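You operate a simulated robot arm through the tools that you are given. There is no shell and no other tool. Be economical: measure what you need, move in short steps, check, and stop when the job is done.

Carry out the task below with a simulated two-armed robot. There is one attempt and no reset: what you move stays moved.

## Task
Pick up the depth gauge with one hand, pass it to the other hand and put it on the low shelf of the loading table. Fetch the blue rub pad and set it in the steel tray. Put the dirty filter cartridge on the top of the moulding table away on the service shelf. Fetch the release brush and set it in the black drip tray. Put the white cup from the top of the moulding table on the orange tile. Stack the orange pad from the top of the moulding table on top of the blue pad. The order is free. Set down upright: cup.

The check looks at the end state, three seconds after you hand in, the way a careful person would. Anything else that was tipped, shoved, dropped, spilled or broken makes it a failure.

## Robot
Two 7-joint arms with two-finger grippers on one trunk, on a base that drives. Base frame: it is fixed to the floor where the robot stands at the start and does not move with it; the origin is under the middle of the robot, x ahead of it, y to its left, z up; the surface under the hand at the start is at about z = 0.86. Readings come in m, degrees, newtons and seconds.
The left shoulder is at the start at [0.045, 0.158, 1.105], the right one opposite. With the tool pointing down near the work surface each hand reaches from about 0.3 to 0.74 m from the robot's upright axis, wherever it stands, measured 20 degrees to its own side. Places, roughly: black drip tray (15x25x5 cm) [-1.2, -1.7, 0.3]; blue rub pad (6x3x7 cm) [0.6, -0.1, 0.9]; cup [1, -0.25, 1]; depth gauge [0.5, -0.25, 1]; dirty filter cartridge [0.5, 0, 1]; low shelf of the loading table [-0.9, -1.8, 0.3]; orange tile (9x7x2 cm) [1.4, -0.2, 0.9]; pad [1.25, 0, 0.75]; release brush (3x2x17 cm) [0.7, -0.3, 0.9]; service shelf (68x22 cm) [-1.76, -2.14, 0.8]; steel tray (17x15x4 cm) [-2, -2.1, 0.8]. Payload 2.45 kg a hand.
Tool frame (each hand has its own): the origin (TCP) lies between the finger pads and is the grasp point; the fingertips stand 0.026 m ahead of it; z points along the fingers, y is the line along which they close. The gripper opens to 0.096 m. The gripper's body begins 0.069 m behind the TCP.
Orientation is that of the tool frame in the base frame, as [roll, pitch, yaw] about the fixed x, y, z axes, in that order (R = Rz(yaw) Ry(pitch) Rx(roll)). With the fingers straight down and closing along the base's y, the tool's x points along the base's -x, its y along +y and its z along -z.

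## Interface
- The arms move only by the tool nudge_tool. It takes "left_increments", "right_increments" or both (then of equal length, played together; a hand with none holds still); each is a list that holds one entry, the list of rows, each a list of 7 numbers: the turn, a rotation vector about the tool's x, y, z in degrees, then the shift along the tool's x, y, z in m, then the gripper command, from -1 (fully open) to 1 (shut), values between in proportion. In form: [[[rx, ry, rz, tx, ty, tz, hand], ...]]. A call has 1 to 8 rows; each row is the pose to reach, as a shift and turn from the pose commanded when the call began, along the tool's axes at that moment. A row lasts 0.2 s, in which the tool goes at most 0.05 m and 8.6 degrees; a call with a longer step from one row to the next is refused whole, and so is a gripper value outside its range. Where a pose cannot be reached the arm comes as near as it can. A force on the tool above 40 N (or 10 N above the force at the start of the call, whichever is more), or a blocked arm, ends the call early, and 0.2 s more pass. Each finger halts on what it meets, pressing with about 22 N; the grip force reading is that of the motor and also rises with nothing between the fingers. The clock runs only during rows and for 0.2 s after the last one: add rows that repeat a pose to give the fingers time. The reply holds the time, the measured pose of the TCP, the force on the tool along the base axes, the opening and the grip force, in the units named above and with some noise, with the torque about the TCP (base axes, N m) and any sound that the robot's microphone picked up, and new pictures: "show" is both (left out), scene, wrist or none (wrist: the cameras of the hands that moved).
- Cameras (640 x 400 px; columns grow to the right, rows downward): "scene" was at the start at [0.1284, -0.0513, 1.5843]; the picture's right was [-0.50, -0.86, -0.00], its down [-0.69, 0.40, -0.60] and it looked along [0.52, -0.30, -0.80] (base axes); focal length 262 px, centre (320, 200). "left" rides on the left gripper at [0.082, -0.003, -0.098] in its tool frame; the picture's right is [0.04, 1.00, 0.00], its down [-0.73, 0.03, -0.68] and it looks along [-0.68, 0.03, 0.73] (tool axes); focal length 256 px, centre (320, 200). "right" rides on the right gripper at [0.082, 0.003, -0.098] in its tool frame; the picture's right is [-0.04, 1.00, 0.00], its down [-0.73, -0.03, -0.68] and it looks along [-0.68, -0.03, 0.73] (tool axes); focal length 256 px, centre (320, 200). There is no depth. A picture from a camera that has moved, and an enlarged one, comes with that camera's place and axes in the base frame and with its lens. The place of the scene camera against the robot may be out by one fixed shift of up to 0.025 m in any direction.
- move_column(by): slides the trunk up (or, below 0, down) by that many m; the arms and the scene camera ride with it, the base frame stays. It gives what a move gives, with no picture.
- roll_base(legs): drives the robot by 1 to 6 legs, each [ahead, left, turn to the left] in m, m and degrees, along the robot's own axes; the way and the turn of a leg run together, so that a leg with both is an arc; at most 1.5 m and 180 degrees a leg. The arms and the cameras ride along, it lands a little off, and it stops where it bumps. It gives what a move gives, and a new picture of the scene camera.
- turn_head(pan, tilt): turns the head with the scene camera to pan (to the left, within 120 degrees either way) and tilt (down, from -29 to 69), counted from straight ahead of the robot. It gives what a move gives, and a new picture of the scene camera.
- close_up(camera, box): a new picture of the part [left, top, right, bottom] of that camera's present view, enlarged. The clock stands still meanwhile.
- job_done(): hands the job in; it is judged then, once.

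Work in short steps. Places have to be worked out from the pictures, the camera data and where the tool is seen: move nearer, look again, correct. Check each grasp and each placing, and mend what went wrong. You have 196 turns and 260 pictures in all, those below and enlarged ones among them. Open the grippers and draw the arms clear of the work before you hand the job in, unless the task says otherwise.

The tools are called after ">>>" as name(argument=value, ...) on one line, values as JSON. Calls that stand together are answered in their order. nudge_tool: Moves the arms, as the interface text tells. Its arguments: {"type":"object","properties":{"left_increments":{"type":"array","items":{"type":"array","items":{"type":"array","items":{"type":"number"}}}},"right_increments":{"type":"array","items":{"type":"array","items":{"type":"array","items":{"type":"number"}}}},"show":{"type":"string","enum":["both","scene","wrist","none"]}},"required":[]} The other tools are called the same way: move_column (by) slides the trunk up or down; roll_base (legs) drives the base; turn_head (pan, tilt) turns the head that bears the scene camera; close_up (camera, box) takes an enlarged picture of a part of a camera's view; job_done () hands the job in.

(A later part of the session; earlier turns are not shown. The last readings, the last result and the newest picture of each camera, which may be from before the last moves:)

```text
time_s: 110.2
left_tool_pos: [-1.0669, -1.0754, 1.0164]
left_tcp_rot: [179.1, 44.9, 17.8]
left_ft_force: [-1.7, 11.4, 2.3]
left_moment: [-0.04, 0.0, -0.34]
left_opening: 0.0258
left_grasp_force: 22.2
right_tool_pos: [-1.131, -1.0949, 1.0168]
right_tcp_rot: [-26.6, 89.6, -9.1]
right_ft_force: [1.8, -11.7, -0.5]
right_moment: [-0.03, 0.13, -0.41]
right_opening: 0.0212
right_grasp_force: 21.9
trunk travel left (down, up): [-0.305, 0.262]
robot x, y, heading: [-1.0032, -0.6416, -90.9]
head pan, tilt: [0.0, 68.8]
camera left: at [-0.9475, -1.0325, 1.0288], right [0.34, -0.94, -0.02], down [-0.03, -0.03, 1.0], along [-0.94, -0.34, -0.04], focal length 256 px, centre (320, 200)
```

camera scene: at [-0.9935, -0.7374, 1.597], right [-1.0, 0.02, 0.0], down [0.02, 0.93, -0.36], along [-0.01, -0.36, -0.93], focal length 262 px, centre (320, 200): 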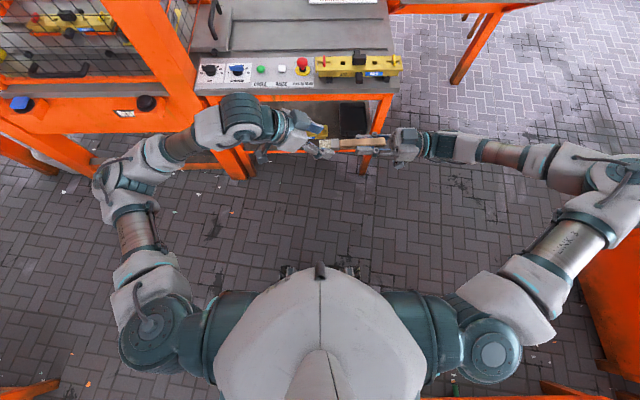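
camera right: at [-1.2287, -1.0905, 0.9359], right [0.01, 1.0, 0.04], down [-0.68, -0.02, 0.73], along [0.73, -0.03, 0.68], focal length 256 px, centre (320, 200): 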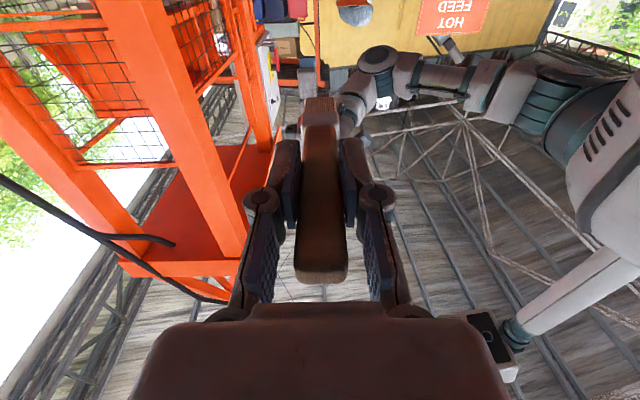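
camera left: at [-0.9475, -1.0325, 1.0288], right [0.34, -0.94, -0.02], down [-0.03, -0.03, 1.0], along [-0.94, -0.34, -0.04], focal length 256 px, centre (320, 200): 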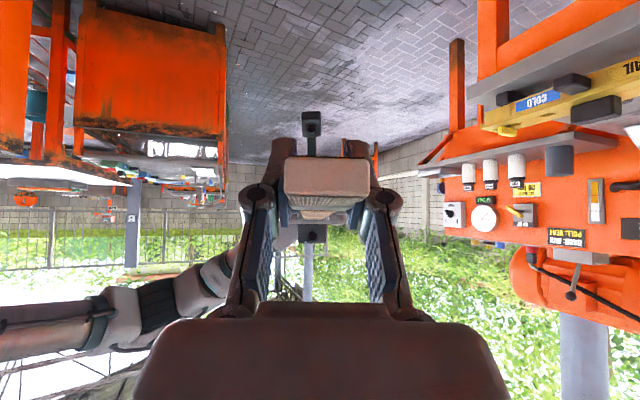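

Left grips the brush (26 mm, 22 N). I open the right and withdraw it backward along its axis.

>>> nudge_tool(right_increments=[[[0, 0, 0, 0, 0, 0, 0.3], [0, 0, 0, 0, 0, 0, -0.3], [0, 0, 0, 0, 0, 0, -0.5], [0, 0, 0, 0, 0, -0.03, -0.5], [0, 0, 0, 0, 0, -0.06, -0.5], [0, 0, 0, 0, 0, -0.1, -0.5], [0, 0, 0, 0, 0, -0.14, -0.5]]])

>>> close_up(camera="scene", box=[200, 80, 440, 200])

```text
time_s: 111.8
left_tool_pos: [-1.0672, -1.0768, 1.0164]
left_tcp_rot: [179.2, 44.9, 18.0]
left_ft_force: [-0.1, 0.1, -0.8]
left_moment: [0.0, 0.02, 0.0]
left_opening: 0.0255
left_grasp_force: 21.6
right_tool_pos: [-1.2653, -1.1377, 1.0175]
right_tcp_rot: [-15.1, 89.5, 2.5]
right_ft_force: [0.5, -0.4, 1.0]
right_moment: [0.03, -0.02, 0.0]
right_opening: 0.0718
right_grasp_force: 0.0
trunk travel left (down, up): [-0.305, 0.262]
robot x, y, heading: [-1.0046, -0.6387, -91.1]
head pan, tilt: [0.0, 68.8]
camera scene: at [-0.995, -0.7385, 1.597], right [-1.0, 0.02, 0.0], down [0.02, 0.93, -0.36], along [0.0, -0.36, -0.93], focal length 262 px, centre (320, 200)
camera right: at [-1.3592, -1.1642, 0.9361], right [-0.3, 0.95, 0.04], down [-0.64, -0.23, 0.73], along [0.7, 0.2, 0.68], focal length 256 px, centre (320, 200)
```

scene: 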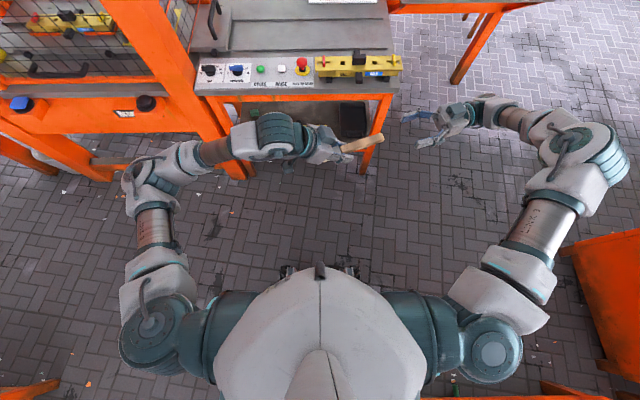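
right: 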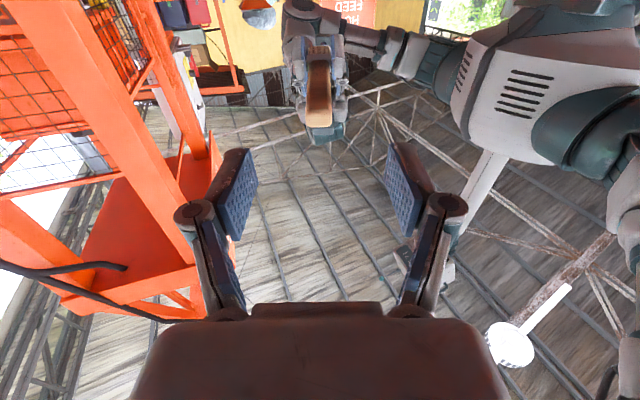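

```text
2.67 times, centred on (320, 140) of scene
camera zoom: at [-0.995, -0.7385, 1.597], right [-1.0, 0.02, 0.0], down [0.02, 0.93, -0.36], along [0.0, -0.36, -0.93], focal length 698 px, centre (320, 360)
```

zoom: 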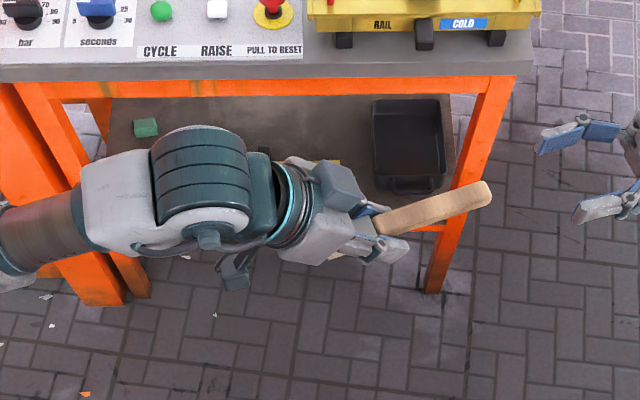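

The left has the brush, lying horizontal. I turn the left hand forward (yaw 80°) and turn the right back to pointing down.

>>> nudge_tool(left_increments=[[[-5.5, 0, -5.5, 0.008, 0.004, -0.008, 1], [-11, 0, -11, 0.016, 0.008, -0.016, 1], [-16.4, 0, -16.4, 0.025, 0.012, -0.025, 1], [-21.9, 0, -21.9, 0.033, 0.015, -0.033, 1], [-27.4, 0, -27.4, 0.042, 0.019, -0.042, 1], [-32.9, 0, -32.9, 0.05, 0.023, -0.05, 1], [-38.3, 0, -38.3, 0.058, 0.027, -0.058, 1], [-43.8, 0, -43.8, 0.067, 0.031, -0.067, 1]]], right_increments=[[[5.1, 3.75, 5.1, 0, 0, 0, -0.5], [10.2, 7.5, 10.2, 0, 0, 0, -0.5], [15.3, 11.2, 15.3, 0, 0, 0, -0.5], [20.5, 15, 20.5, 0, 0, 0, -0.5], [25.6, 18.8, 25.6, 0, 0, 0, -0.5], [30.7, 22.5, 30.7, 0, 0, 0, -0.5], [35.9, 26.2, 35.9, 0, 0, 0, -0.5], [41, 30, 41, 0, 0, 0, -0.5]]], show="none")

>>> nudge_tool(right_increments=[[[5.1, 3.75, 5.1, 0, 0, 0, -0.5], [10.2, 7.5, 10.2, 0, 0, 0, -0.5], [15.3, 11.2, 15.3, 0, 0, 0, -0.5], [20.5, 15, 20.5, 0, 0, 0, -0.5], [25.6, 18.8, 25.6, 0, 0, 0, -0.5], [30.7, 22.5, 30.7, 0, 0, 0, -0.5], [35.9, 26.2, 35.9, 0, 0, 0, -0.5], [41, 30, 41, 0, 0, 0, -0.5]]], show="scene")

```text
time_s: 113.6
left_tool_pos: [-0.9651, -1.0763, 1.0164]
left_tcp_rot: [179.5, 45.5, 80.5]
left_ft_force: [0.5, -0.5, -1.1]
left_moment: [0.03, 0.01, 0.01]
left_opening: 0.0255
left_grasp_force: 21.7
right_tool_pos: [-1.2636, -1.1363, 1.0178]
right_tcp_rot: [147.8, 40.5, 121.5]
right_ft_force: [0.3, 0.6, -0.1]
right_moment: [0.0, 0.0, -0.01]
right_opening: 0.072
right_grasp_force: 0.0
trunk travel left (down, up): [-0.305, 0.262]
robot x, y, heading: [-1.0098, -0.636, -91.0]
head pan, tilt: [0.0, 68.8]
```

```text
time_s: 115.4
left_tool_pos: [-0.9674, -1.0735, 1.0173]
left_tcp_rot: [179.4, 45.7, 80.1]
left_ft_force: [-0.5, 0.4, -0.2]
left_moment: [0.02, 0.0, 0.03]
left_opening: 0.0255
left_grasp_force: 22.1
right_tool_pos: [-1.3008, -1.0891, 0.9658]
right_tcp_rot: [148.3, 12.0, 83.8]
right_ft_force: [0.0, -0.2, -0.2]
right_moment: [-0.01, -0.03, -0.03]
right_opening: 0.0721
right_grasp_force: 0.1
right hand out of reach, approached as far as the arm can: row 2, 3, 4, 5, 6, 7, 8
trunk travel left (down, up): [-0.305, 0.262]
robot x, y, heading: [-1.0042, -0.6441, -90.9]
head pan, tilt: [0.0, 68.8]
camera scene: at [-0.9938, -0.7335, 1.5974], right [-1.0, 0.02, 0.0], down [0.02, 0.93, -0.36], along [-0.01, -0.36, -0.93], focal length 262 px, centre (320, 200)
```

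scene: 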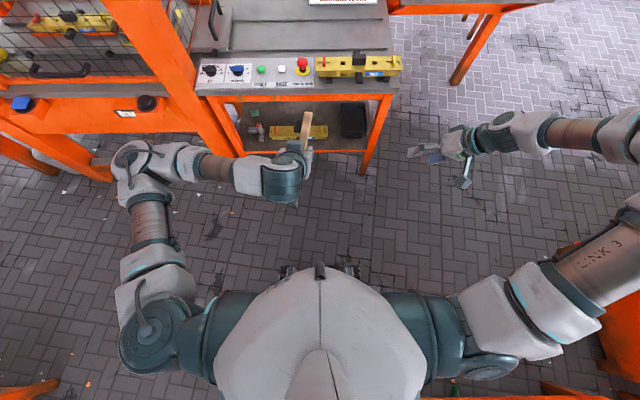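

Left is ready. I finish levelling the right hand and raise it a bit.

>>> nudge_tool(right_increments=[[[5, 2, 0, 0, 0, -0.02, -0.5], [10, 4, 0, -0.01, 0, -0.04, -0.5], [16, 6, 0, -0.02, 0, -0.06, -0.5], [21, 8, 0, -0.03, 0, -0.08, -0.5], [27, 10, 0, -0.04, 0, -0.1, -0.5], [32, 12, 0, -0.05, 0, -0.12, -0.5]]], show="scene")

```text
time_s: 116.8
left_tool_pos: [-0.9656, -1.0749, 1.0179]
left_tcp_rot: [179.5, 45.5, 80.3]
left_ft_force: [0.0, -0.2, -0.4]
left_moment: [0.04, -0.05, -0.01]
left_opening: 0.0257
left_grasp_force: 21.7
right_tool_pos: [-1.4113, -1.1148, 0.9718]
right_tcp_rot: [156.0, 16.7, 83.1]
right_ft_force: [-0.1, 0.2, -0.2]
right_moment: [-0.02, -0.04, 0.02]
right_opening: 0.0722
right_grasp_force: 0.0
right hand out of reach, approached as far as the arm can: row 1, 2, 3, 4, 5, 6
trunk travel left (down, up): [-0.305, 0.262]
robot x, y, heading: [-1.0075, -0.6382, -91.1]
head pan, tilt: [0.0, 68.8]
camera scene: at [-0.9932, -0.7353, 1.5972], right [-1.0, 0.02, 0.0], down [0.02, 0.93, -0.36], along [-0.01, -0.36, -0.93], focal length 262 px, centre (320, 200)
```

scene: 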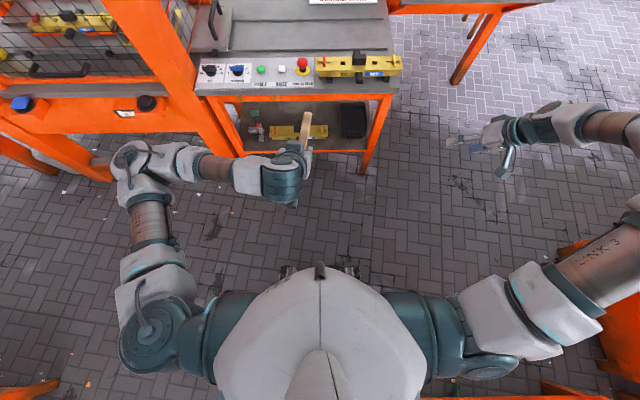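

The right arm sits near a joint limit; I move it back inward toward its earlier comfortable tilted pose.

>>> nudge_tool(right_increments=[[[4, -4.6, 0, -0.0065, 0.033, 0.0207, -0.5], [8, -9.3, 0, -0.013, 0.066, 0.0413, -0.5], [12, -14, 0, -0.0195, 0.099, 0.062, -0.5], [16, -18.6, 0, -0.026, 0.132, 0.0827, -0.5], [20, -23.3, 0, -0.0325, 0.165, 0.103, -0.5], [24, -28, 0, -0.039, 0.198, 0.124, -0.5]]], show="scene")

```text
time_s: 118.2
left_tool_pos: [-0.9663, -1.077, 1.0148]
left_tcp_rot: [179.5, 45.5, 80.4]
left_ft_force: [0.2, 0.5, -0.6]
left_moment: [0.05, -0.03, 0.0]
left_opening: 0.0256
left_grasp_force: 22.0
right_tool_pos: [-1.1873, -1.1865, 0.9499]
right_tcp_rot: [176.4, 43.5, 75.2]
right_ft_force: [-0.1, -0.4, 0.5]
right_moment: [0.03, -0.06, 0.02]
right_opening: 0.0721
right_grasp_force: 0.2
right hand out of reach, approached as far as the arm can: row 1, 2
trunk travel left (down, up): [-0.305, 0.262]
robot x, y, heading: [-1.0045, -0.6385, -91.0]
head pan, tilt: [0.0, 68.8]
camera scene: at [-0.9911, -0.7395, 1.5968], right [-1.0, 0.02, 0.0], down [0.02, 0.93, -0.36], along [-0.01, -0.36, -0.93], focal length 262 px, centre (320, 200)
```

scene: 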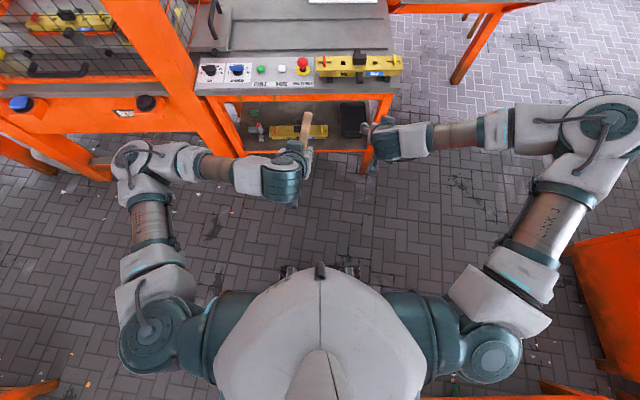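

Now I level the right hand again from here and draw it in close.

>>> nudge_tool(right_increments=[[[0, 7.2, 0, 0.002, -0.026, -0.025, -0.5], [0, 14.4, 0, 0.004, -0.051, -0.05, -0.5], [0, 21.6, 0, 0.006, -0.077, -0.075, -0.5], [0, 28.8, 0, 0.008, -0.103, -0.1, -0.5], [0, 36, 0, 0.01, -0.128, -0.125, -0.5], [0, 43.2, 0, 0.0116, -0.154, -0.149, -0.5]]], show="none")

>>> roll_base(legs=[[0, 0, 0.9], [-0.05, -0.3, 0]])

```text
time_s: 119.6
left_tool_pos: [-0.967, -1.0751, 1.0166]
left_tcp_rot: [179.4, 45.6, 80.1]
left_ft_force: [-0.4, -0.5, 0.6]
left_moment: [0.0, -0.04, -0.01]
left_opening: 0.0254
left_grasp_force: 22.0
right_tool_pos: [-1.3195, -1.0422, 1.0422]
right_tcp_rot: [177.1, 0.4, 77.9]
right_ft_force: [-0.2, 0.1, 0.7]
right_moment: [-0.03, -0.03, 0.02]
right_opening: 0.0719
right_grasp_force: 0.1
trunk travel left (down, up): [-0.305, 0.262]
robot x, y, heading: [-1.0067, -0.6397, -90.9]
head pan, tilt: [0.0, 68.8]
```

```text
time_s: 122.0
left_tool_pos: [-1.2375, -1.0244, 1.015]
left_tcp_rot: [-179.0, 45.7, 82.3]
left_ft_force: [1.2, -0.4, 0.6]
left_moment: [0.04, 0.03, -0.01]
left_opening: 0.0256
left_grasp_force: 21.6
right_tool_pos: [-1.59, -0.9987, 1.0481]
right_tcp_rot: [178.5, 0.8, 78.9]
right_ft_force: [0.3, 0.2, 0.6]
right_moment: [-0.01, 0.04, 0.02]
right_opening: 0.072
right_grasp_force: 0.0
trunk travel left (down, up): [-0.305, 0.262]
robot x, y, heading: [-1.3004, -0.5863, -90.0]
head pan, tilt: [0.0, 68.8]
camera scene: at [-1.2623, -0.6852, 1.5969], right [-1.0, 0.0, 0.02], down [-0.01, 0.93, -0.36], along [-0.02, -0.36, -0.93], focal length 262 px, centre (320, 200)
```

scene: 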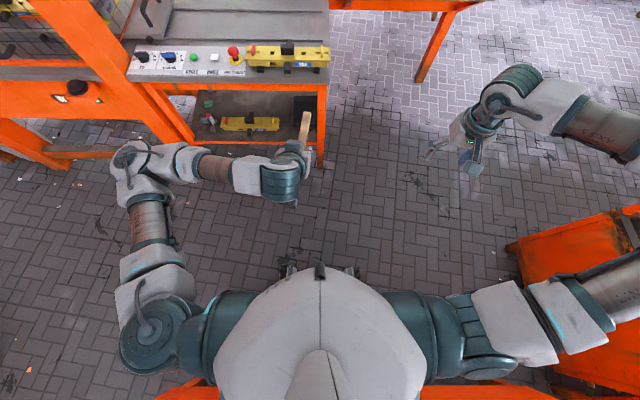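

I drive ahead 0.3 m, then lower the trunk fully in front of the table.

>>> roll_base(legs=[[0.28, -0.02, 0]])

>>> move_column(by=-0.3)

>>> nudge_tool(left_increments=[[[0, 0, 0, 0, 0, 0.001, 1]]])

```text
time_s: 123.9
left_tool_pos: [-1.2732, -1.3005, 1.0168]
left_tcp_rot: [179.8, 45.7, 81.5]
left_ft_force: [-0.1, 0.2, -0.8]
left_moment: [0.02, -0.03, -0.01]
left_opening: 0.0255
left_grasp_force: 21.7
right_tool_pos: [-1.6244, -1.2724, 1.0454]
right_tcp_rot: [177.7, 0.8, 79.0]
right_ft_force: [0.0, -0.4, 0.6]
right_moment: [0.0, -0.01, 0.02]
right_opening: 0.072
right_grasp_force: 0.0
trunk travel left (down, up): [-0.305, 0.262]
robot x, y, heading: [-1.325, -0.8668, -89.9]
head pan, tilt: [0.0, 68.8]
camera scene: at [-1.2978, -0.9623, 1.5972], right [-1.0, 0.0, 0.01], down [0.0, 0.93, -0.36], along [-0.01, -0.36, -0.93], focal length 262 px, centre (320, 200)
```

scene: 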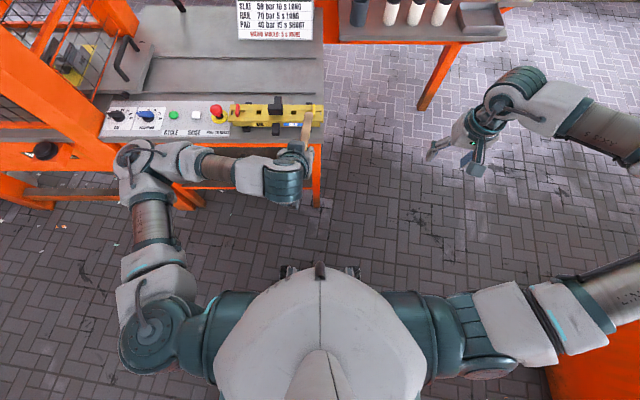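

```text
time_s: 126.9
left_tool_pos: [-1.2757, -1.3036, 0.625]
left_tcp_rot: [-177.8, 30.4, 82.9]
left_ft_force: [1.6, -0.4, 0.6]
left_moment: [0.05, 0.03, 0.01]
left_opening: 0.0252
left_grasp_force: 21.8
right_tool_pos: [-1.6276, -1.2699, 0.7457]
right_tcp_rot: [177.6, 0.9, 79.0]
right_ft_force: [-0.5, 0.2, 1.1]
right_moment: [-0.01, -0.01, 0.04]
right_opening: 0.0719
right_grasp_force: 0.1
trunk travel left (down, up): [-0.005, 0.562]
robot x, y, heading: [-1.3201, -0.8684, -90.0]
head pan, tilt: [0.0, 68.8]
```

```text
time_s: 127.3
left_tool_pos: [-1.2847, -1.3045, 0.6242]
left_tcp_rot: [-178.3, 30.2, 82.6]
left_ft_force: [0.2, 0.3, -1.4]
left_moment: [0.03, -0.03, 0.01]
left_opening: 0.0254
left_grasp_force: 21.5
right_tool_pos: [-1.6361, -1.2711, 0.7423]
right_tcp_rot: [177.2, 0.7, 78.9]
right_ft_force: [0.1, 0.0, 0.1]
right_moment: [0.02, -0.02, -0.03]
right_opening: 0.0722
right_grasp_force: 0.1
trunk travel left (down, up): [-0.005, 0.562]
robot x, y, heading: [-1.3252, -0.8651, -90.2]
head pan, tilt: [0.0, 68.8]
camera scene: at [-1.3153, -1.2689, 1.237], right [-1.0, 0.0, 0.0], down [0.0, 0.93, -0.36], along [0.0, -0.36, -0.93], focal length 262 px, centre (320, 200)
camera left: at [-1.2679, -1.1862, 0.6683], right [0.99, -0.11, -0.05], down [0.01, -0.3, 0.95], along [-0.12, -0.95, -0.29], focal length 256 px, centre (320, 200)
```

scene: 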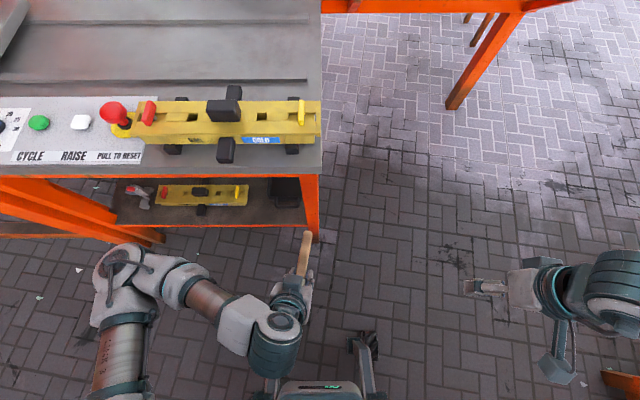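
left: 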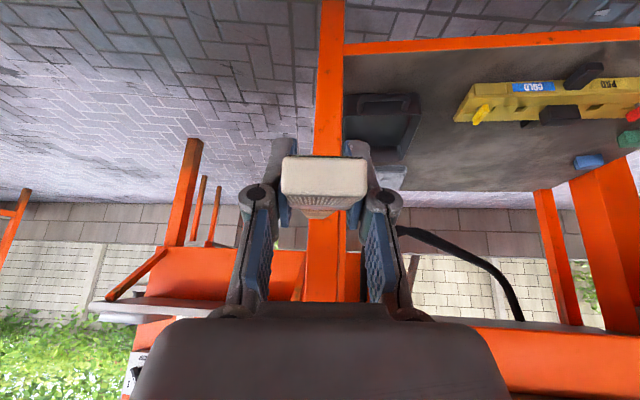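

Left tilt slipped to 60° down; I restore it while moving to the entry point in front of the tray, x≈-1.20.

>>> nudge_tool(left_increments=[[[0, -2.5, 0, -0.0055, 0.03, 0.02, 1], [0, -5, 0, -0.011, 0.06, 0.05, 1], [0, -7.5, 0, -0.0165, 0.08, 0.09, 1], [0, -10, 0, -0.022, 0.09, 0.13, 1], [0, -12.5, 0, -0.0275, 0.1, 0.17, 1], [0, -15, 0, -0.033, 0.103, 0.209, 1]]])

```text
time_s: 128.7
left_tool_pos: [-1.1985, -1.4276, 0.4863]
left_tcp_rot: [-177.6, 42.8, 83.4]
left_ft_force: [-0.3, 0.0, -1.1]
left_moment: [0.02, 0.0, -0.02]
left_opening: 0.0257
left_grasp_force: 21.9
left hand out of reach, approached as far as the arm can: row 1, 6
right_tool_pos: [-1.6318, -1.2718, 0.7442]
right_tcp_rot: [177.3, 0.7, 79.0]
right_ft_force: [0.8, -0.5, -0.7]
right_moment: [-0.02, -0.03, -0.02]
right_opening: 0.0717
right_grasp_force: 0.1
trunk travel left (down, up): [-0.005, 0.562]
robot x, y, heading: [-1.3199, -0.864, -90.0]
head pan, tilt: [0.0, 68.8]
camera scene: at [-1.3087, -1.2689, 1.2371], right [-1.0, 0.0, 0.0], down [0.0, 0.93, -0.36], along [0.0, -0.36, -0.93], focal length 262 px, centre (320, 200)
camera left: at [-1.1825, -1.3026, 0.5036], right [0.99, -0.11, -0.06], down [0.05, -0.09, 1.0], along [-0.12, -0.99, -0.08], focal length 256 px, centre (320, 200)
```

scene: 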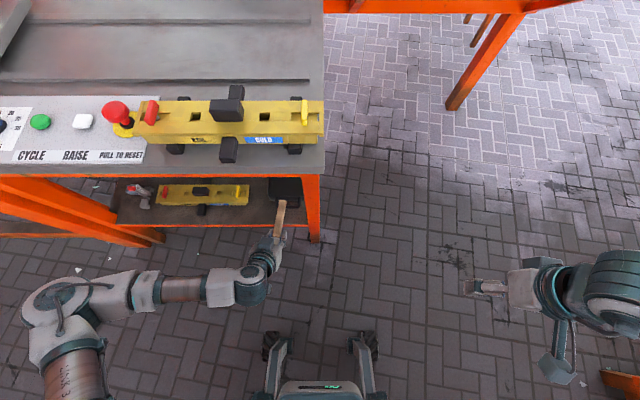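
left: 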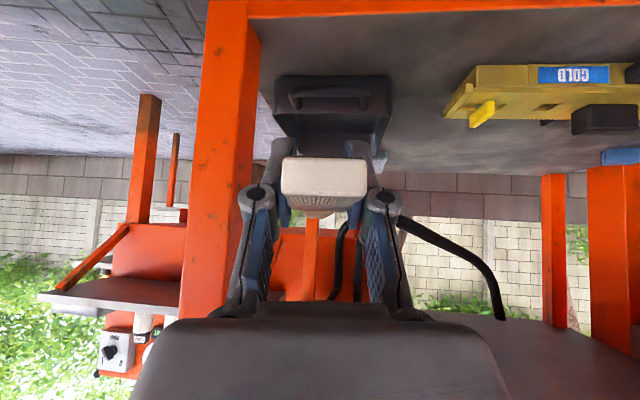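

Brush lines up with the tray. I advance it over the tray at z≈0.44.

>>> nudge_tool(left_increments=[[[0, -0.4, 0, -0.0251, 0.0028, 0.0334, 1], [0, -0.8, 0, -0.0502, 0.0055, 0.0669, 1], [0, -1.2, 0, -0.0752, 0.0083, 0.1003, 1], [0, -1.6, 0, -0.1003, 0.011, 0.1337, 1], [0, -2, 0, -0.1254, 0.0138, 0.1672, 1], [0, -2.4, 0, -0.1505, 0.0165, 0.2006, 1]]])

```text
time_s: 130.1
left_tool_pos: [-1.221, -1.6759, 0.4514]
left_tcp_rot: [-177.6, 47.6, 83.6]
left_ft_force: [-0.6, 0.6, -0.3]
left_moment: [0.02, -0.04, 0.02]
left_opening: 0.0257
left_grasp_force: 22.3
right_tool_pos: [-1.6313, -1.2711, 0.7422]
right_tcp_rot: [177.3, 0.7, 78.9]
right_ft_force: [1.4, 1.2, -0.5]
right_moment: [0.0, -0.01, -0.01]
right_opening: 0.0719
right_grasp_force: 0.1
trunk travel left (down, up): [-0.005, 0.562]
robot x, y, heading: [-1.3258, -0.8651, -90.0]
head pan, tilt: [0.0, 68.8]
camera scene: at [-1.3113, -1.2706, 1.2364], right [-1.0, 0.0, 0.0], down [0.0, 0.93, -0.36], along [0.0, -0.36, -0.93], focal length 262 px, centre (320, 200)
camera left: at [-1.2045, -1.5503, 0.4582], right [0.99, -0.12, -0.06], down [0.06, 0.0, 1.0], along [-0.12, -0.99, 0.01], focal length 256 px, centre (320, 200)
```

scene: 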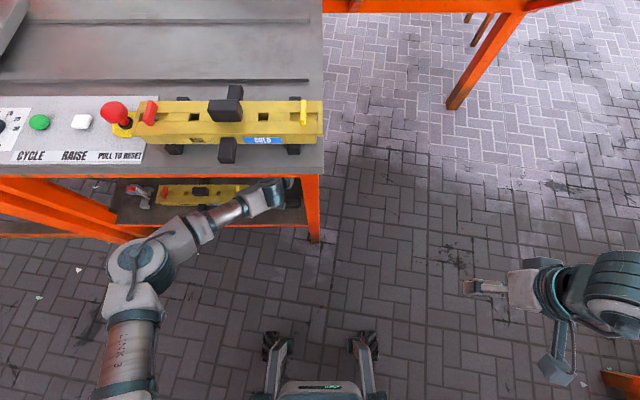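
left: 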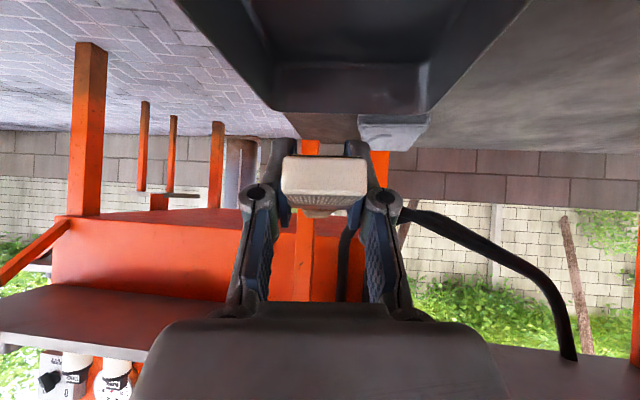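

The brush is over the tray with room at both ends. I lower it 6 cm into the tray.

>>> nudge_tool(left_increments=[[[0, 0, 0, 0.022, 0.002, 0.02, 1], [0, 0.5, 0, 0.0435, 0.003, 0.04, 1]]])

>>> close_up(camera="scene", box=[220, 160, 340, 240])

```text
time_s: 130.7
left_tool_pos: [-1.2201, -1.6763, 0.392]
left_tcp_rot: [-177.6, 47.2, 83.6]
left_ft_force: [0.0, -0.6, -0.5]
left_moment: [0.04, 0.03, -0.06]
left_opening: 0.0255
left_grasp_force: 21.6
right_tool_pos: [-1.632, -1.2725, 0.7432]
right_tcp_rot: [177.3, 0.7, 79.0]
right_ft_force: [0.2, -0.1, 0.5]
right_moment: [-0.03, -0.02, -0.02]
right_opening: 0.072
right_grasp_force: 0.0
trunk travel left (down, up): [-0.005, 0.562]
robot x, y, heading: [-1.3249, -0.8659, -90.2]
head pan, tilt: [0.0, 68.8]
camera scene: at [-1.311, -1.2706, 1.2364], right [-1.0, 0.0, 0.0], down [0.0, 0.93, -0.36], along [0.0, -0.36, -0.93], focal length 262 px, centre (320, 200)
camera left: at [-1.2046, -1.5511, 0.4005], right [0.99, -0.12, -0.06], down [0.06, -0.01, 1.0], along [-0.12, -0.99, 0.0], focal length 256 px, centre (320, 200)
```

scene: 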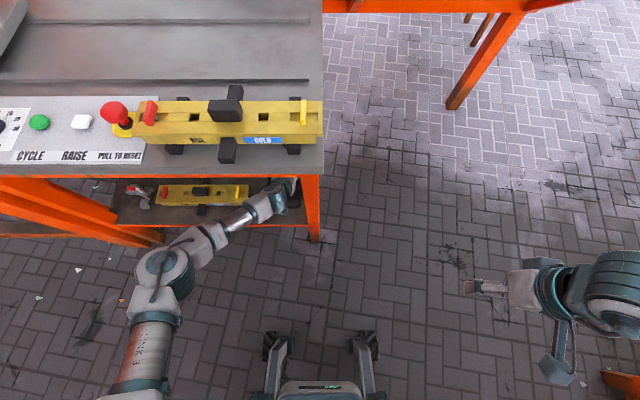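
left: 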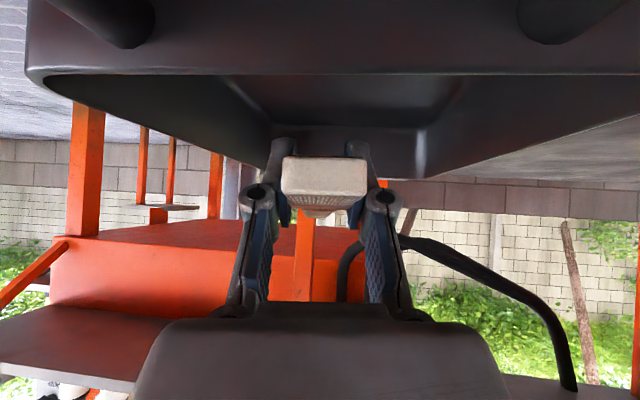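

```text
5.00 times, centred on (280, 200) of scene
camera zoom: at [-1.311, -1.2706, 1.2364], right [-1.0, 0.0, 0.0], down [0.0, 0.93, -0.36], along [0.0, -0.36, -0.93], focal length 1309 px, centre (520, 200)
```

zoom: 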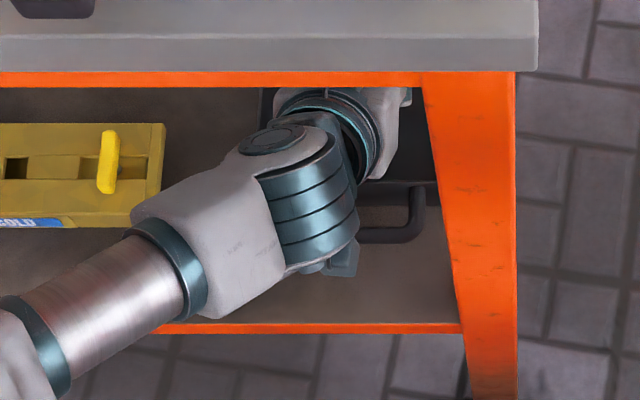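

Brush is inside the rim line. I lower 1.5 cm more, cautiously, then open.

>>> nudge_tool(left_increments=[[[0, 0, 0, 0.006, 0, 0.005, 1], [0, 0, 0, 0.011, 0, 0.01, 1], [0, 0, 0, 0.011, 0, 0.01, 0.3], [0, 0, 0, 0.011, 0, 0.01, -0.2], [0, 0, 0, 0.011, 0, 0.01, -0.2]]], show="wrist")

```text
time_s: 131.9
left_tool_pos: [-1.2219, -1.6766, 0.3785]
left_tcp_rot: [-177.7, 47.2, 83.4]
left_ft_force: [0.7, -0.3, -0.2]
left_moment: [0.0, 0.03, -0.01]
left_opening: 0.0576
left_grasp_force: 0.1
right_tool_pos: [-1.632, -1.2705, 0.7437]
right_tcp_rot: [177.2, 0.7, 78.8]
right_ft_force: [0.2, -0.3, 0.2]
right_moment: [0.02, 0.02, -0.01]
right_opening: 0.0724
right_grasp_force: 0.0
trunk travel left (down, up): [-0.005, 0.562]
robot x, y, heading: [-1.3216, -0.8649, -90.1]
head pan, tilt: [0.0, 68.8]
camera left: at [-1.2042, -1.5506, 0.3864], right [0.99, -0.12, -0.06], down [0.06, -0.01, 1.0], along [-0.12, -0.99, 0.0], focal length 256 px, centre (320, 200)
```

left: 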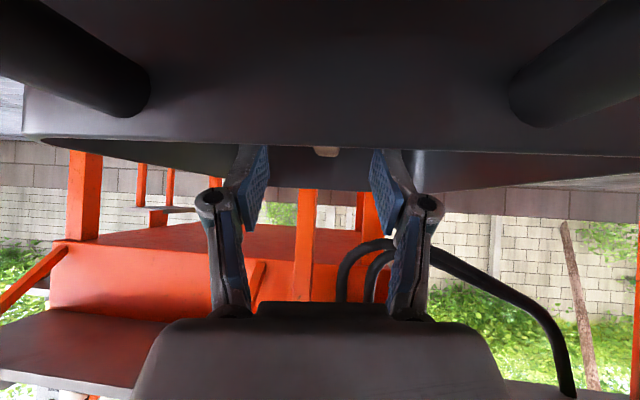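

Brush is down in the tray. I raise the hand and withdraw it.

>>> nudge_tool(left_increments=[[[0, 0, 0, -0.026, 0, -0.024, -0.2], [0, 0, 0, -0.052, 0, -0.047, -0.2], [0, 0, 0, -0.022, -0.005, -0.08, -0.2], [0, 0, 0, 0.01, -0.01, -0.115, -0.2], [0, 0, 0, 0.04, -0.015, -0.15, -0.2], [0, 0, 0, 0.07, -0.02, -0.184, -0.2], [0, 0, 0, 0.1, -0.027, -0.218, -0.2]]])

```text
time_s: 133.4
left_tool_pos: [-1.2512, -1.5098, 0.4757]
left_tcp_rot: [-172.3, 47.9, 87.7]
left_ft_force: [18.7, -2.7, -6.1]
left_moment: [0.0, 0.05, 0.02]
left_opening: 0.0494
left_grasp_force: 0.0
left hand out of reach, approached as far as the arm can: row 6, 7
right_tool_pos: [-1.6318, -1.2661, 0.7466]
right_tcp_rot: [177.3, 1.1, 79.0]
right_ft_force: [0.4, 0.2, 1.1]
right_moment: [-0.02, 0.02, -0.01]
right_opening: 0.0721
right_grasp_force: 0.1
trunk travel left (down, up): [-0.005, 0.562]
robot x, y, heading: [-1.3215, -0.8686, -89.9]
head pan, tilt: [0.0, 68.8]
stopped in row 7 (left hand): the force on the tool passed its limit at 70 N (the readings are from after the stop); the commanded pose is now the measured one
camera scene: at [-1.3088, -1.2697, 1.2366], right [-1.0, 0.0, 0.0], down [0.0, 0.93, -0.36], along [0.0, -0.36, -0.93], focal length 262 px, centre (320, 200)
camera left: at [-1.2354, -1.3837, 0.482], right [0.99, -0.11, -0.12], down [0.12, 0.0, 0.99], along [-0.11, -0.99, 0.01], focal length 256 px, centre (320, 200)
```

scene: 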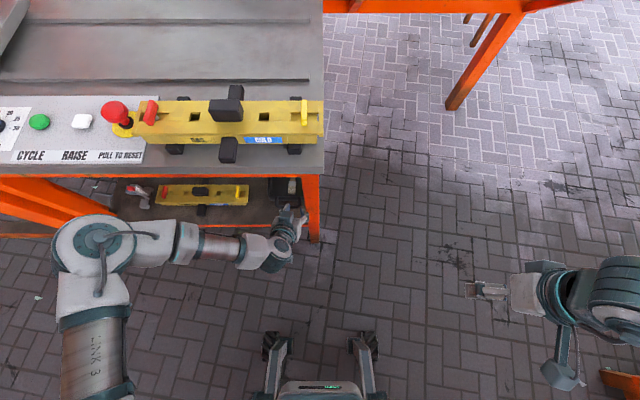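
left: 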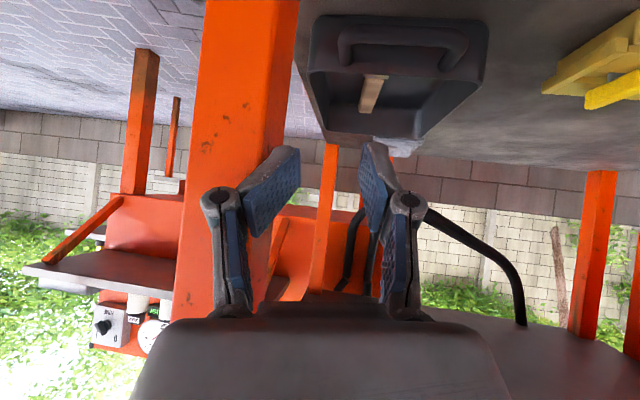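

The brush lies in the tray. The left finger brushes the table leg; I move the hand away from it, then back the robot out.

>>> nudge_tool(left_increments=[[[0, 0, 0, 0, 0.03, 0, -0.2], [0, 0, 0, 0, 0.06, 0, -0.2]]], show="wrist")

>>> close_up(camera="left", box=[200, 0, 460, 160])

>>> roll_base(legs=[[-0.25, 0.15, 0]])

```text
time_s: 134.0
left_tool_pos: [-1.2545, -1.5082, 0.4763]
left_tcp_rot: [-171.9, 48.0, 87.5]
left_ft_force: [22.0, 0.8, -8.4]
left_moment: [0.02, 0.12, -0.1]
left_opening: 0.0481
left_grasp_force: 0.2
left hand out of reach, approached as far as the arm can: row 1, 2
right_tool_pos: [-1.6289, -1.266, 0.7463]
right_tcp_rot: [177.4, 1.0, 78.9]
right_ft_force: [0.1, -0.6, -0.2]
right_moment: [0.0, 0.03, -0.01]
right_opening: 0.072
right_grasp_force: 0.1
trunk travel left (down, up): [-0.005, 0.562]
robot x, y, heading: [-1.3218, -0.8683, -89.9]
head pan, tilt: [0.0, 68.8]
camera left: at [-1.2366, -1.3836, 0.4822], right [0.99, -0.12, -0.12], down [0.12, 0.0, 0.99], along [-0.12, -0.99, 0.01], focal length 256 px, centre (320, 200)
```

left: 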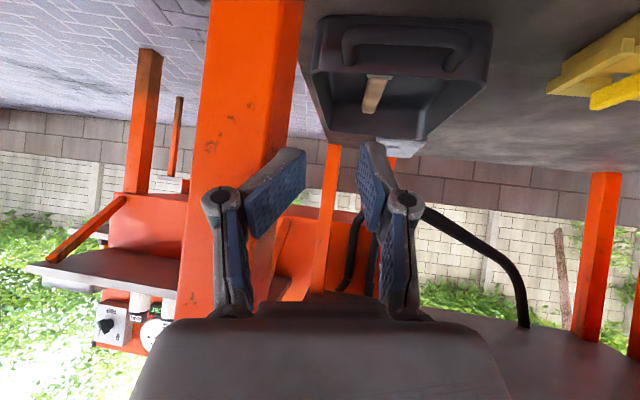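

```text
2.46 times, centred on (330, 80) of left
camera zoom: at [-1.2366, -1.3836, 0.4822], right [0.99, -0.12, -0.12], down [0.12, 0.0, 0.99], along [-0.12, -0.99, 0.01], focal length 630 px, centre (295, 495)
```

zoom: 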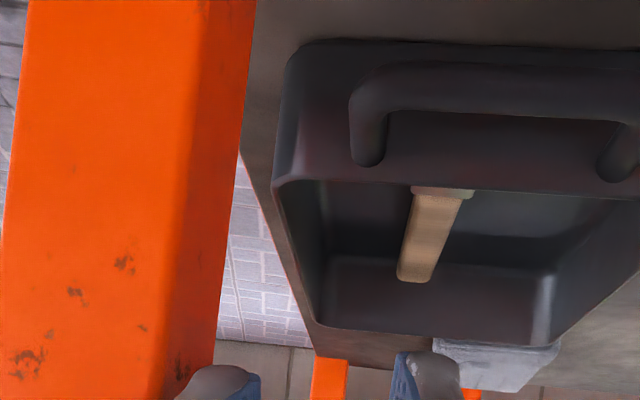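

```text
time_s: 136.0
left_tool_pos: [-1.1103, -1.2585, 0.4791]
left_tcp_rot: [-172.4, 48.0, 86.9]
left_ft_force: [-0.1, -0.1, 0.5]
left_moment: [0.02, -0.01, -0.01]
left_opening: 0.0578
left_grasp_force: 0.1
right_tool_pos: [-1.4874, -1.015, 0.7464]
right_tcp_rot: [176.8, 1.0, 78.7]
right_ft_force: [-0.3, -0.3, 0.0]
right_moment: [-0.02, 0.01, -0.01]
right_opening: 0.0718
right_grasp_force: 0.0
trunk travel left (down, up): [-0.005, 0.562]
robot x, y, heading: [-1.1723, -0.6161, -90.0]
head pan, tilt: [0.0, 68.8]
camera scene: at [-1.1709, -1.0188, 1.237], right [-1.0, 0.0, -0.01], down [0.01, 0.93, -0.36], along [0.01, -0.36, -0.93], focal length 262 px, centre (320, 200)
```

scene: 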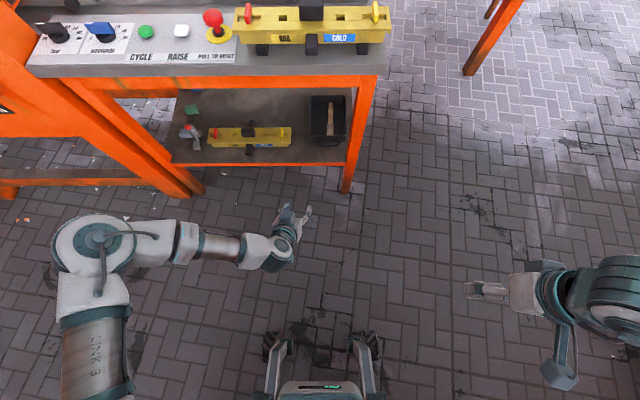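

Brush lies flat in the drip tray and the gauge stands. I raise the trunk and restore the left hand to a downward carry pose.

>>> move_column(by=0.275)

>>> nudge_tool(left_increments=[[[0, 6, 0, -0.011, 0.0125, -0.045, -0.2], [0, 12, 0, -0.022, 0.025, -0.09, -0.2], [0, 18, 0, -0.033, 0.0375, -0.135, -0.2], [0, 24, 0, -0.044, 0.05, -0.18, -0.2], [0, 30, 0, -0.055, 0.0625, -0.225, -0.2], [0, 36, 0, -0.066, 0.075, -0.27, -0.2], [0, 42, 0, -0.077, 0.0875, -0.315, -0.2], [0, 48, 0, -0.088, 0.1, -0.36, -0.2]]], show="none")

>>> turn_head(pan=0, tilt=50)

```text
time_s: 138.8
left_tool_pos: [-1.1067, -1.2566, 0.7572]
left_tcp_rot: [-171.8, 48.3, 87.4]
left_ft_force: [-0.7, 0.2, -0.5]
left_moment: [0.04, 0.01, 0.02]
left_opening: 0.058
left_grasp_force: 0.1
right_tool_pos: [-1.4829, -1.0127, 1.0249]
right_tcp_rot: [177.3, 1.3, 78.9]
right_ft_force: [0.0, 0.6, 0.7]
right_moment: [0.01, -0.02, 0.0]
right_opening: 0.0718
right_grasp_force: 0.0
trunk travel left (down, up): [-0.28, 0.287]
robot x, y, heading: [-1.1778, -0.6172, -90.6]
head pan, tilt: [0.0, 68.8]
```

```text
time_s: 140.6
left_tool_pos: [-0.9475, -1.0641, 1.0515]
left_tcp_rot: [-174.6, 0.5, 81.4]
left_ft_force: [0.2, 0.5, 0.5]
left_moment: [-0.01, 0.03, 0.0]
left_opening: 0.0573
left_grasp_force: 0.0
right_tool_pos: [-1.4802, -1.0122, 1.0252]
right_tcp_rot: [177.2, 1.4, 78.9]
right_ft_force: [0.1, 0.5, -0.1]
right_moment: [0.0, 0.01, 0.02]
right_opening: 0.0719
right_grasp_force: 0.1
trunk travel left (down, up): [-0.28, 0.287]
robot x, y, heading: [-1.1775, -0.6171, -90.2]
head pan, tilt: [0.0, 68.8]
```

```text
time_s: 141.4
left_tool_pos: [-0.9484, -1.0665, 1.05]
left_tcp_rot: [-174.5, 0.7, 81.4]
left_ft_force: [-0.2, 0.1, -0.4]
left_moment: [-0.04, 0.01, 0.01]
left_opening: 0.0577
left_grasp_force: 0.0
right_tool_pos: [-1.4828, -1.0125, 1.0244]
right_tcp_rot: [177.2, 1.4, 78.9]
right_ft_force: [0.3, 0.1, -0.4]
right_moment: [0.0, 0.02, 0.01]
right_opening: 0.072
right_grasp_force: 0.1
trunk travel left (down, up): [-0.28, 0.287]
robot x, y, heading: [-1.1764, -0.6177, -90.1]
head pan, tilt: [0.0, 50.0]
camera scene: at [-1.1605, -0.7484, 1.5936], right [-1.0, 0.0, 0.0], down [0.0, 0.77, -0.64], along [0.0, -0.64, -0.77], focal length 262 px, centre (320, 200)
```

scene: 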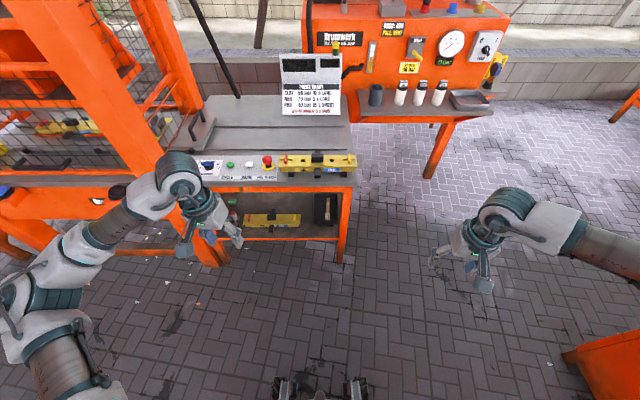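

Arms are in carry poses. I drive back to the moulding table's front.

>>> roll_base(legs=[[-0.0, 0.9, 0], [0, 0, 90], [0, 0.55, 0], [0.27, 0, 0]])

```text
time_s: 154.2
left_tool_pos: [0.4673, 0.1366, 1.0525]
left_tcp_rot: [-174.9, 0.6, 170.3]
left_ft_force: [0.1, -0.5, 0.1]
left_moment: [0.02, 0.03, 0.01]
left_opening: 0.0574
left_grasp_force: 0.1
right_tool_pos: [0.4047, -0.395, 1.0232]
right_tcp_rot: [176.9, 1.5, 167.8]
right_ft_force: [-0.5, 0.6, -0.5]
right_moment: [0.01, -0.01, -0.01]
right_opening: 0.0721
right_grasp_force: 0.1
trunk travel left (down, up): [-0.28, 0.287]
robot x, y, heading: [0.0147, -0.0726, -1.2]
head pan, tilt: [0.0, 50.0]
camera scene: at [0.1508, -0.0954, 1.5938], right [-0.02, -1.0, 0.0], down [-0.77, 0.02, -0.64], along [0.64, -0.01, -0.77], focal length 262 px, centre (320, 200)
```

scene: 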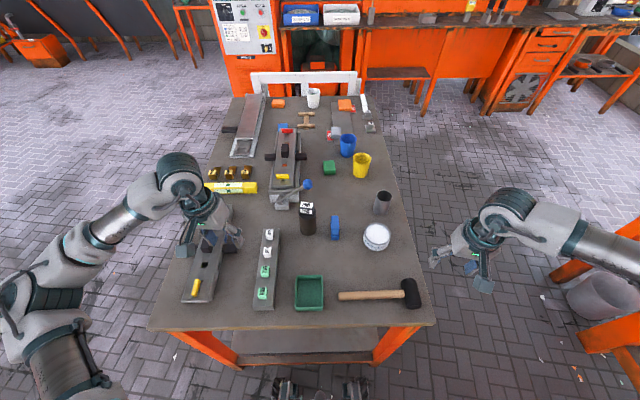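

FINE cartridge ≈(0.60,-0.05), rub pad ≈(0.58,-0.14). I bring the right hand to look down on the rub pad.

>>> nudge_tool(right_increments=[[[0, 0, -2, -0.007, 0.045, -0.03, -1], [0, 0, -4, -0.014, 0.09, -0.06, -1], [0, 0, -6, -0.02, 0.135, -0.07, -1], [0, 0, -8, -0.027, 0.18, -0.07, -1], [0, 0, -10, -0.034, 0.225, -0.07, -1], [0, 0, -12, -0.04, 0.269, -0.07, -1]]], show="wrist")

```text
refused: row 1 steps farther than a row can; nothing moved
```

>>> nudge_tool(right_increments=[[[0, 0, -2, -0.006, 0.038, -0.02, -1], [0, 0, -4, -0.012, 0.077, -0.04, -1], [0, 0, -6, -0.018, 0.115, -0.06, -1], [0, 0, -8, -0.024, 0.154, -0.07, -1], [0, 0, -10, -0.03, 0.192, -0.07, -1], [0, 0, -11, -0.035, 0.23, -0.07, -1], [0, 0, -12, -0.04, 0.269, -0.07, -1]]], show="wrist")

```text
time_s: 155.8
left_tool_pos: [0.4625, 0.1425, 1.0523]
left_tcp_rot: [-174.5, 0.9, 170.3]
left_ft_force: [-0.4, 0.6, -0.2]
left_moment: [0.0, 0.02, -0.01]
left_opening: 0.0577
left_grasp_force: 0.1
right_tool_pos: [0.4753, -0.1927, 1.0978]
right_tcp_rot: [177.7, 2.3, 179.8]
right_ft_force: [0.5, -0.7, 0.6]
right_moment: [0.02, 0.02, 0.0]
right_opening: 0.0958
right_grasp_force: 0.0
right hand out of reach, approached as far as the arm can: row 6, 7
trunk travel left (down, up): [-0.28, 0.287]
robot x, y, heading: [0.0153, -0.0784, -1.4]
head pan, tilt: [0.0, 50.0]
camera right: at [0.389, -0.1934, 1.1938], right [0.04, 1.0, 0.04], down [0.71, -0.06, 0.7], along [0.71, 0.0, -0.71], focal length 256 px, centre (320, 200)
```

right: 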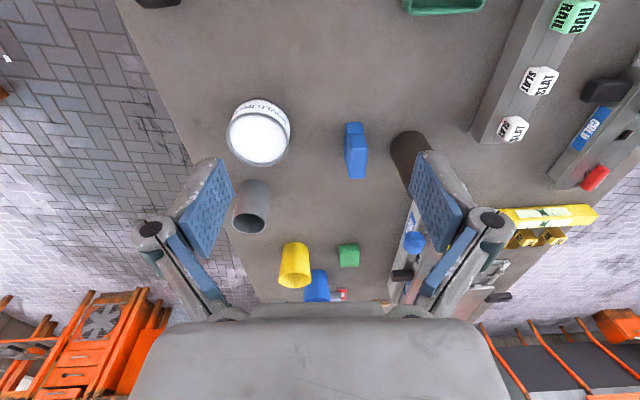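

The right arm's inward limit is near; I'll shift the base left 7 cm. First a closer look at the pad's shape.

>>> close_up(camera="right", box=[300, 90, 460, 200])

>>> roll_base(legs=[[0, 0.07, 1.3]])

```text
3.64 times, centred on (380, 145) of right
camera zoom: at [0.389, -0.1934, 1.1938], right [0.04, 1.0, 0.04], down [0.71, -0.06, 0.7], along [0.71, 0.0, -0.71], focal length 931 px, centre (102, 400)
```

zoom: 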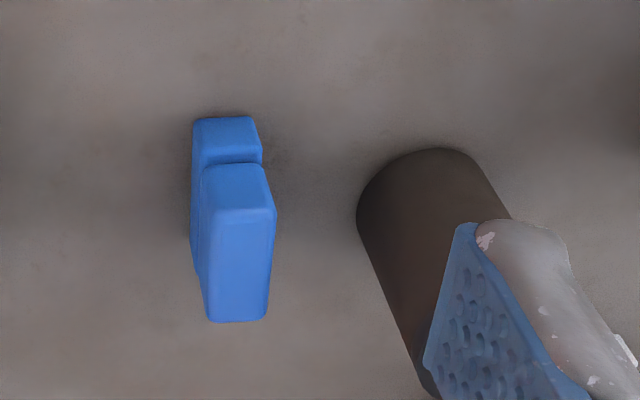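

```text
time_s: 156.8
left_tool_pos: [0.4573, 0.1836, 1.0597]
left_tcp_rot: [-176.2, 0.9, 171.3]
left_ft_force: [-0.8, -1.0, 0.7]
left_moment: [0.13, -0.03, -0.02]
left_opening: 0.0575
left_grasp_force: 0.0
right_tool_pos: [0.4778, -0.1525, 1.0962]
right_tcp_rot: [175.8, 2.3, -178.9]
right_ft_force: [1.1, -0.8, 0.9]
right_moment: [0.1, 0.09, 0.0]
right_opening: 0.0961
right_grasp_force: 0.1
trunk travel left (down, up): [-0.28, 0.287]
robot x, y, heading: [0.0153, -0.0162, 0.0]
head pan, tilt: [0.0, 50.0]
camera scene: at [0.15, -0.0392, 1.5939], right [0.0, -1.0, -0.01], down [-0.77, 0.0, -0.64], along [0.64, 0.01, -0.77], focal length 262 px, centre (320, 200)
```

scene: 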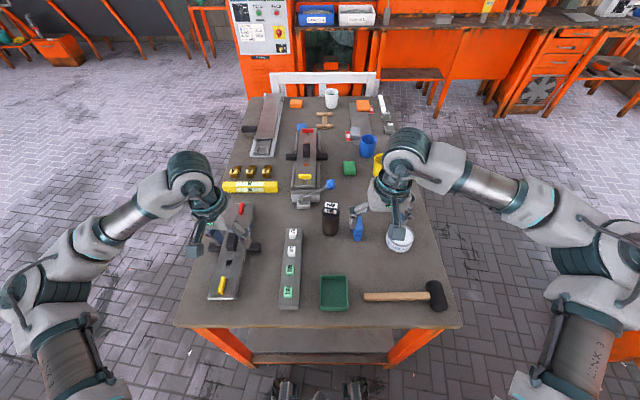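

Pad is about 2.6 cm wide in y, centred ≈(0.595,-0.14), top ≈0.925. I move above it, levelled.

>>> nudge_tool(right_increments=[[[1.4, 0.8, 0, -0.04, 0.004, 0.03, -0.4], [2.8, 1.6, 0, -0.08, 0.008, 0.06, -0.4], [4.2, 2.3, 0, -0.117, 0.012, 0.09, -0.4]]], show="wrist")

```text
refused: row 1 steps farther than a row can; nothing moved
```

>>> nudge_tool(right_increments=[[[1, 0.6, 0, -0.03, 0.003, 0.023, -0.4], [2, 1.2, 0, -0.06, 0.006, 0.046, -0.4], [3, 1.8, 0, -0.09, 0.009, 0.069, -0.4], [4.2, 2.3, 0, -0.117, 0.012, 0.09, -0.4]]], show="wrist")

```text
time_s: 158.0
left_tool_pos: [0.4513, 0.1787, 1.0624]
left_tcp_rot: [-176.0, 1.3, 171.1]
left_ft_force: [-0.7, 0.7, 0.1]
left_moment: [-0.03, -0.02, -0.02]
left_opening: 0.0577
left_grasp_force: 0.1
right_tool_pos: [0.551, -0.1861, 1.0126]
right_tcp_rot: [-179.6, 0.5, -179.3]
right_ft_force: [-0.1, 0.4, -0.4]
right_moment: [-0.08, 0.01, -0.01]
right_opening: 0.0674
right_grasp_force: 0.1
right hand out of reach, approached as far as the arm can: row 2, 3, 4
trunk travel left (down, up): [-0.28, 0.287]
robot x, y, heading: [0.0181, -0.0255, 0.2]
head pan, tilt: [0.0, 50.0]
stopped in row 4 (right hand): the arm was blocked; the commanded pose is now the measured one
camera right: at [0.4678, -0.182, 1.111], right [0.03, 1.0, -0.01], down [0.73, -0.01, 0.68], along [0.68, -0.02, -0.73], focal length 256 px, centre (320, 200)
```

right: 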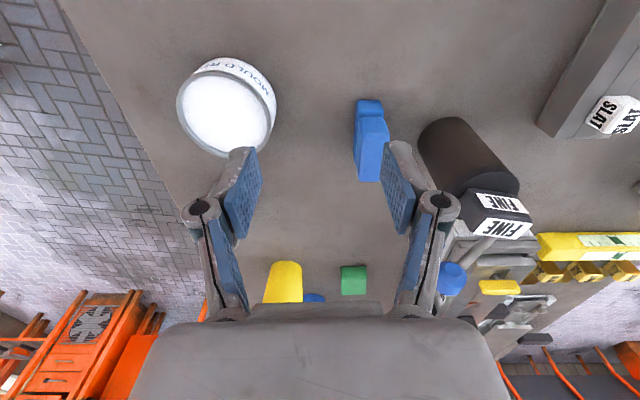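

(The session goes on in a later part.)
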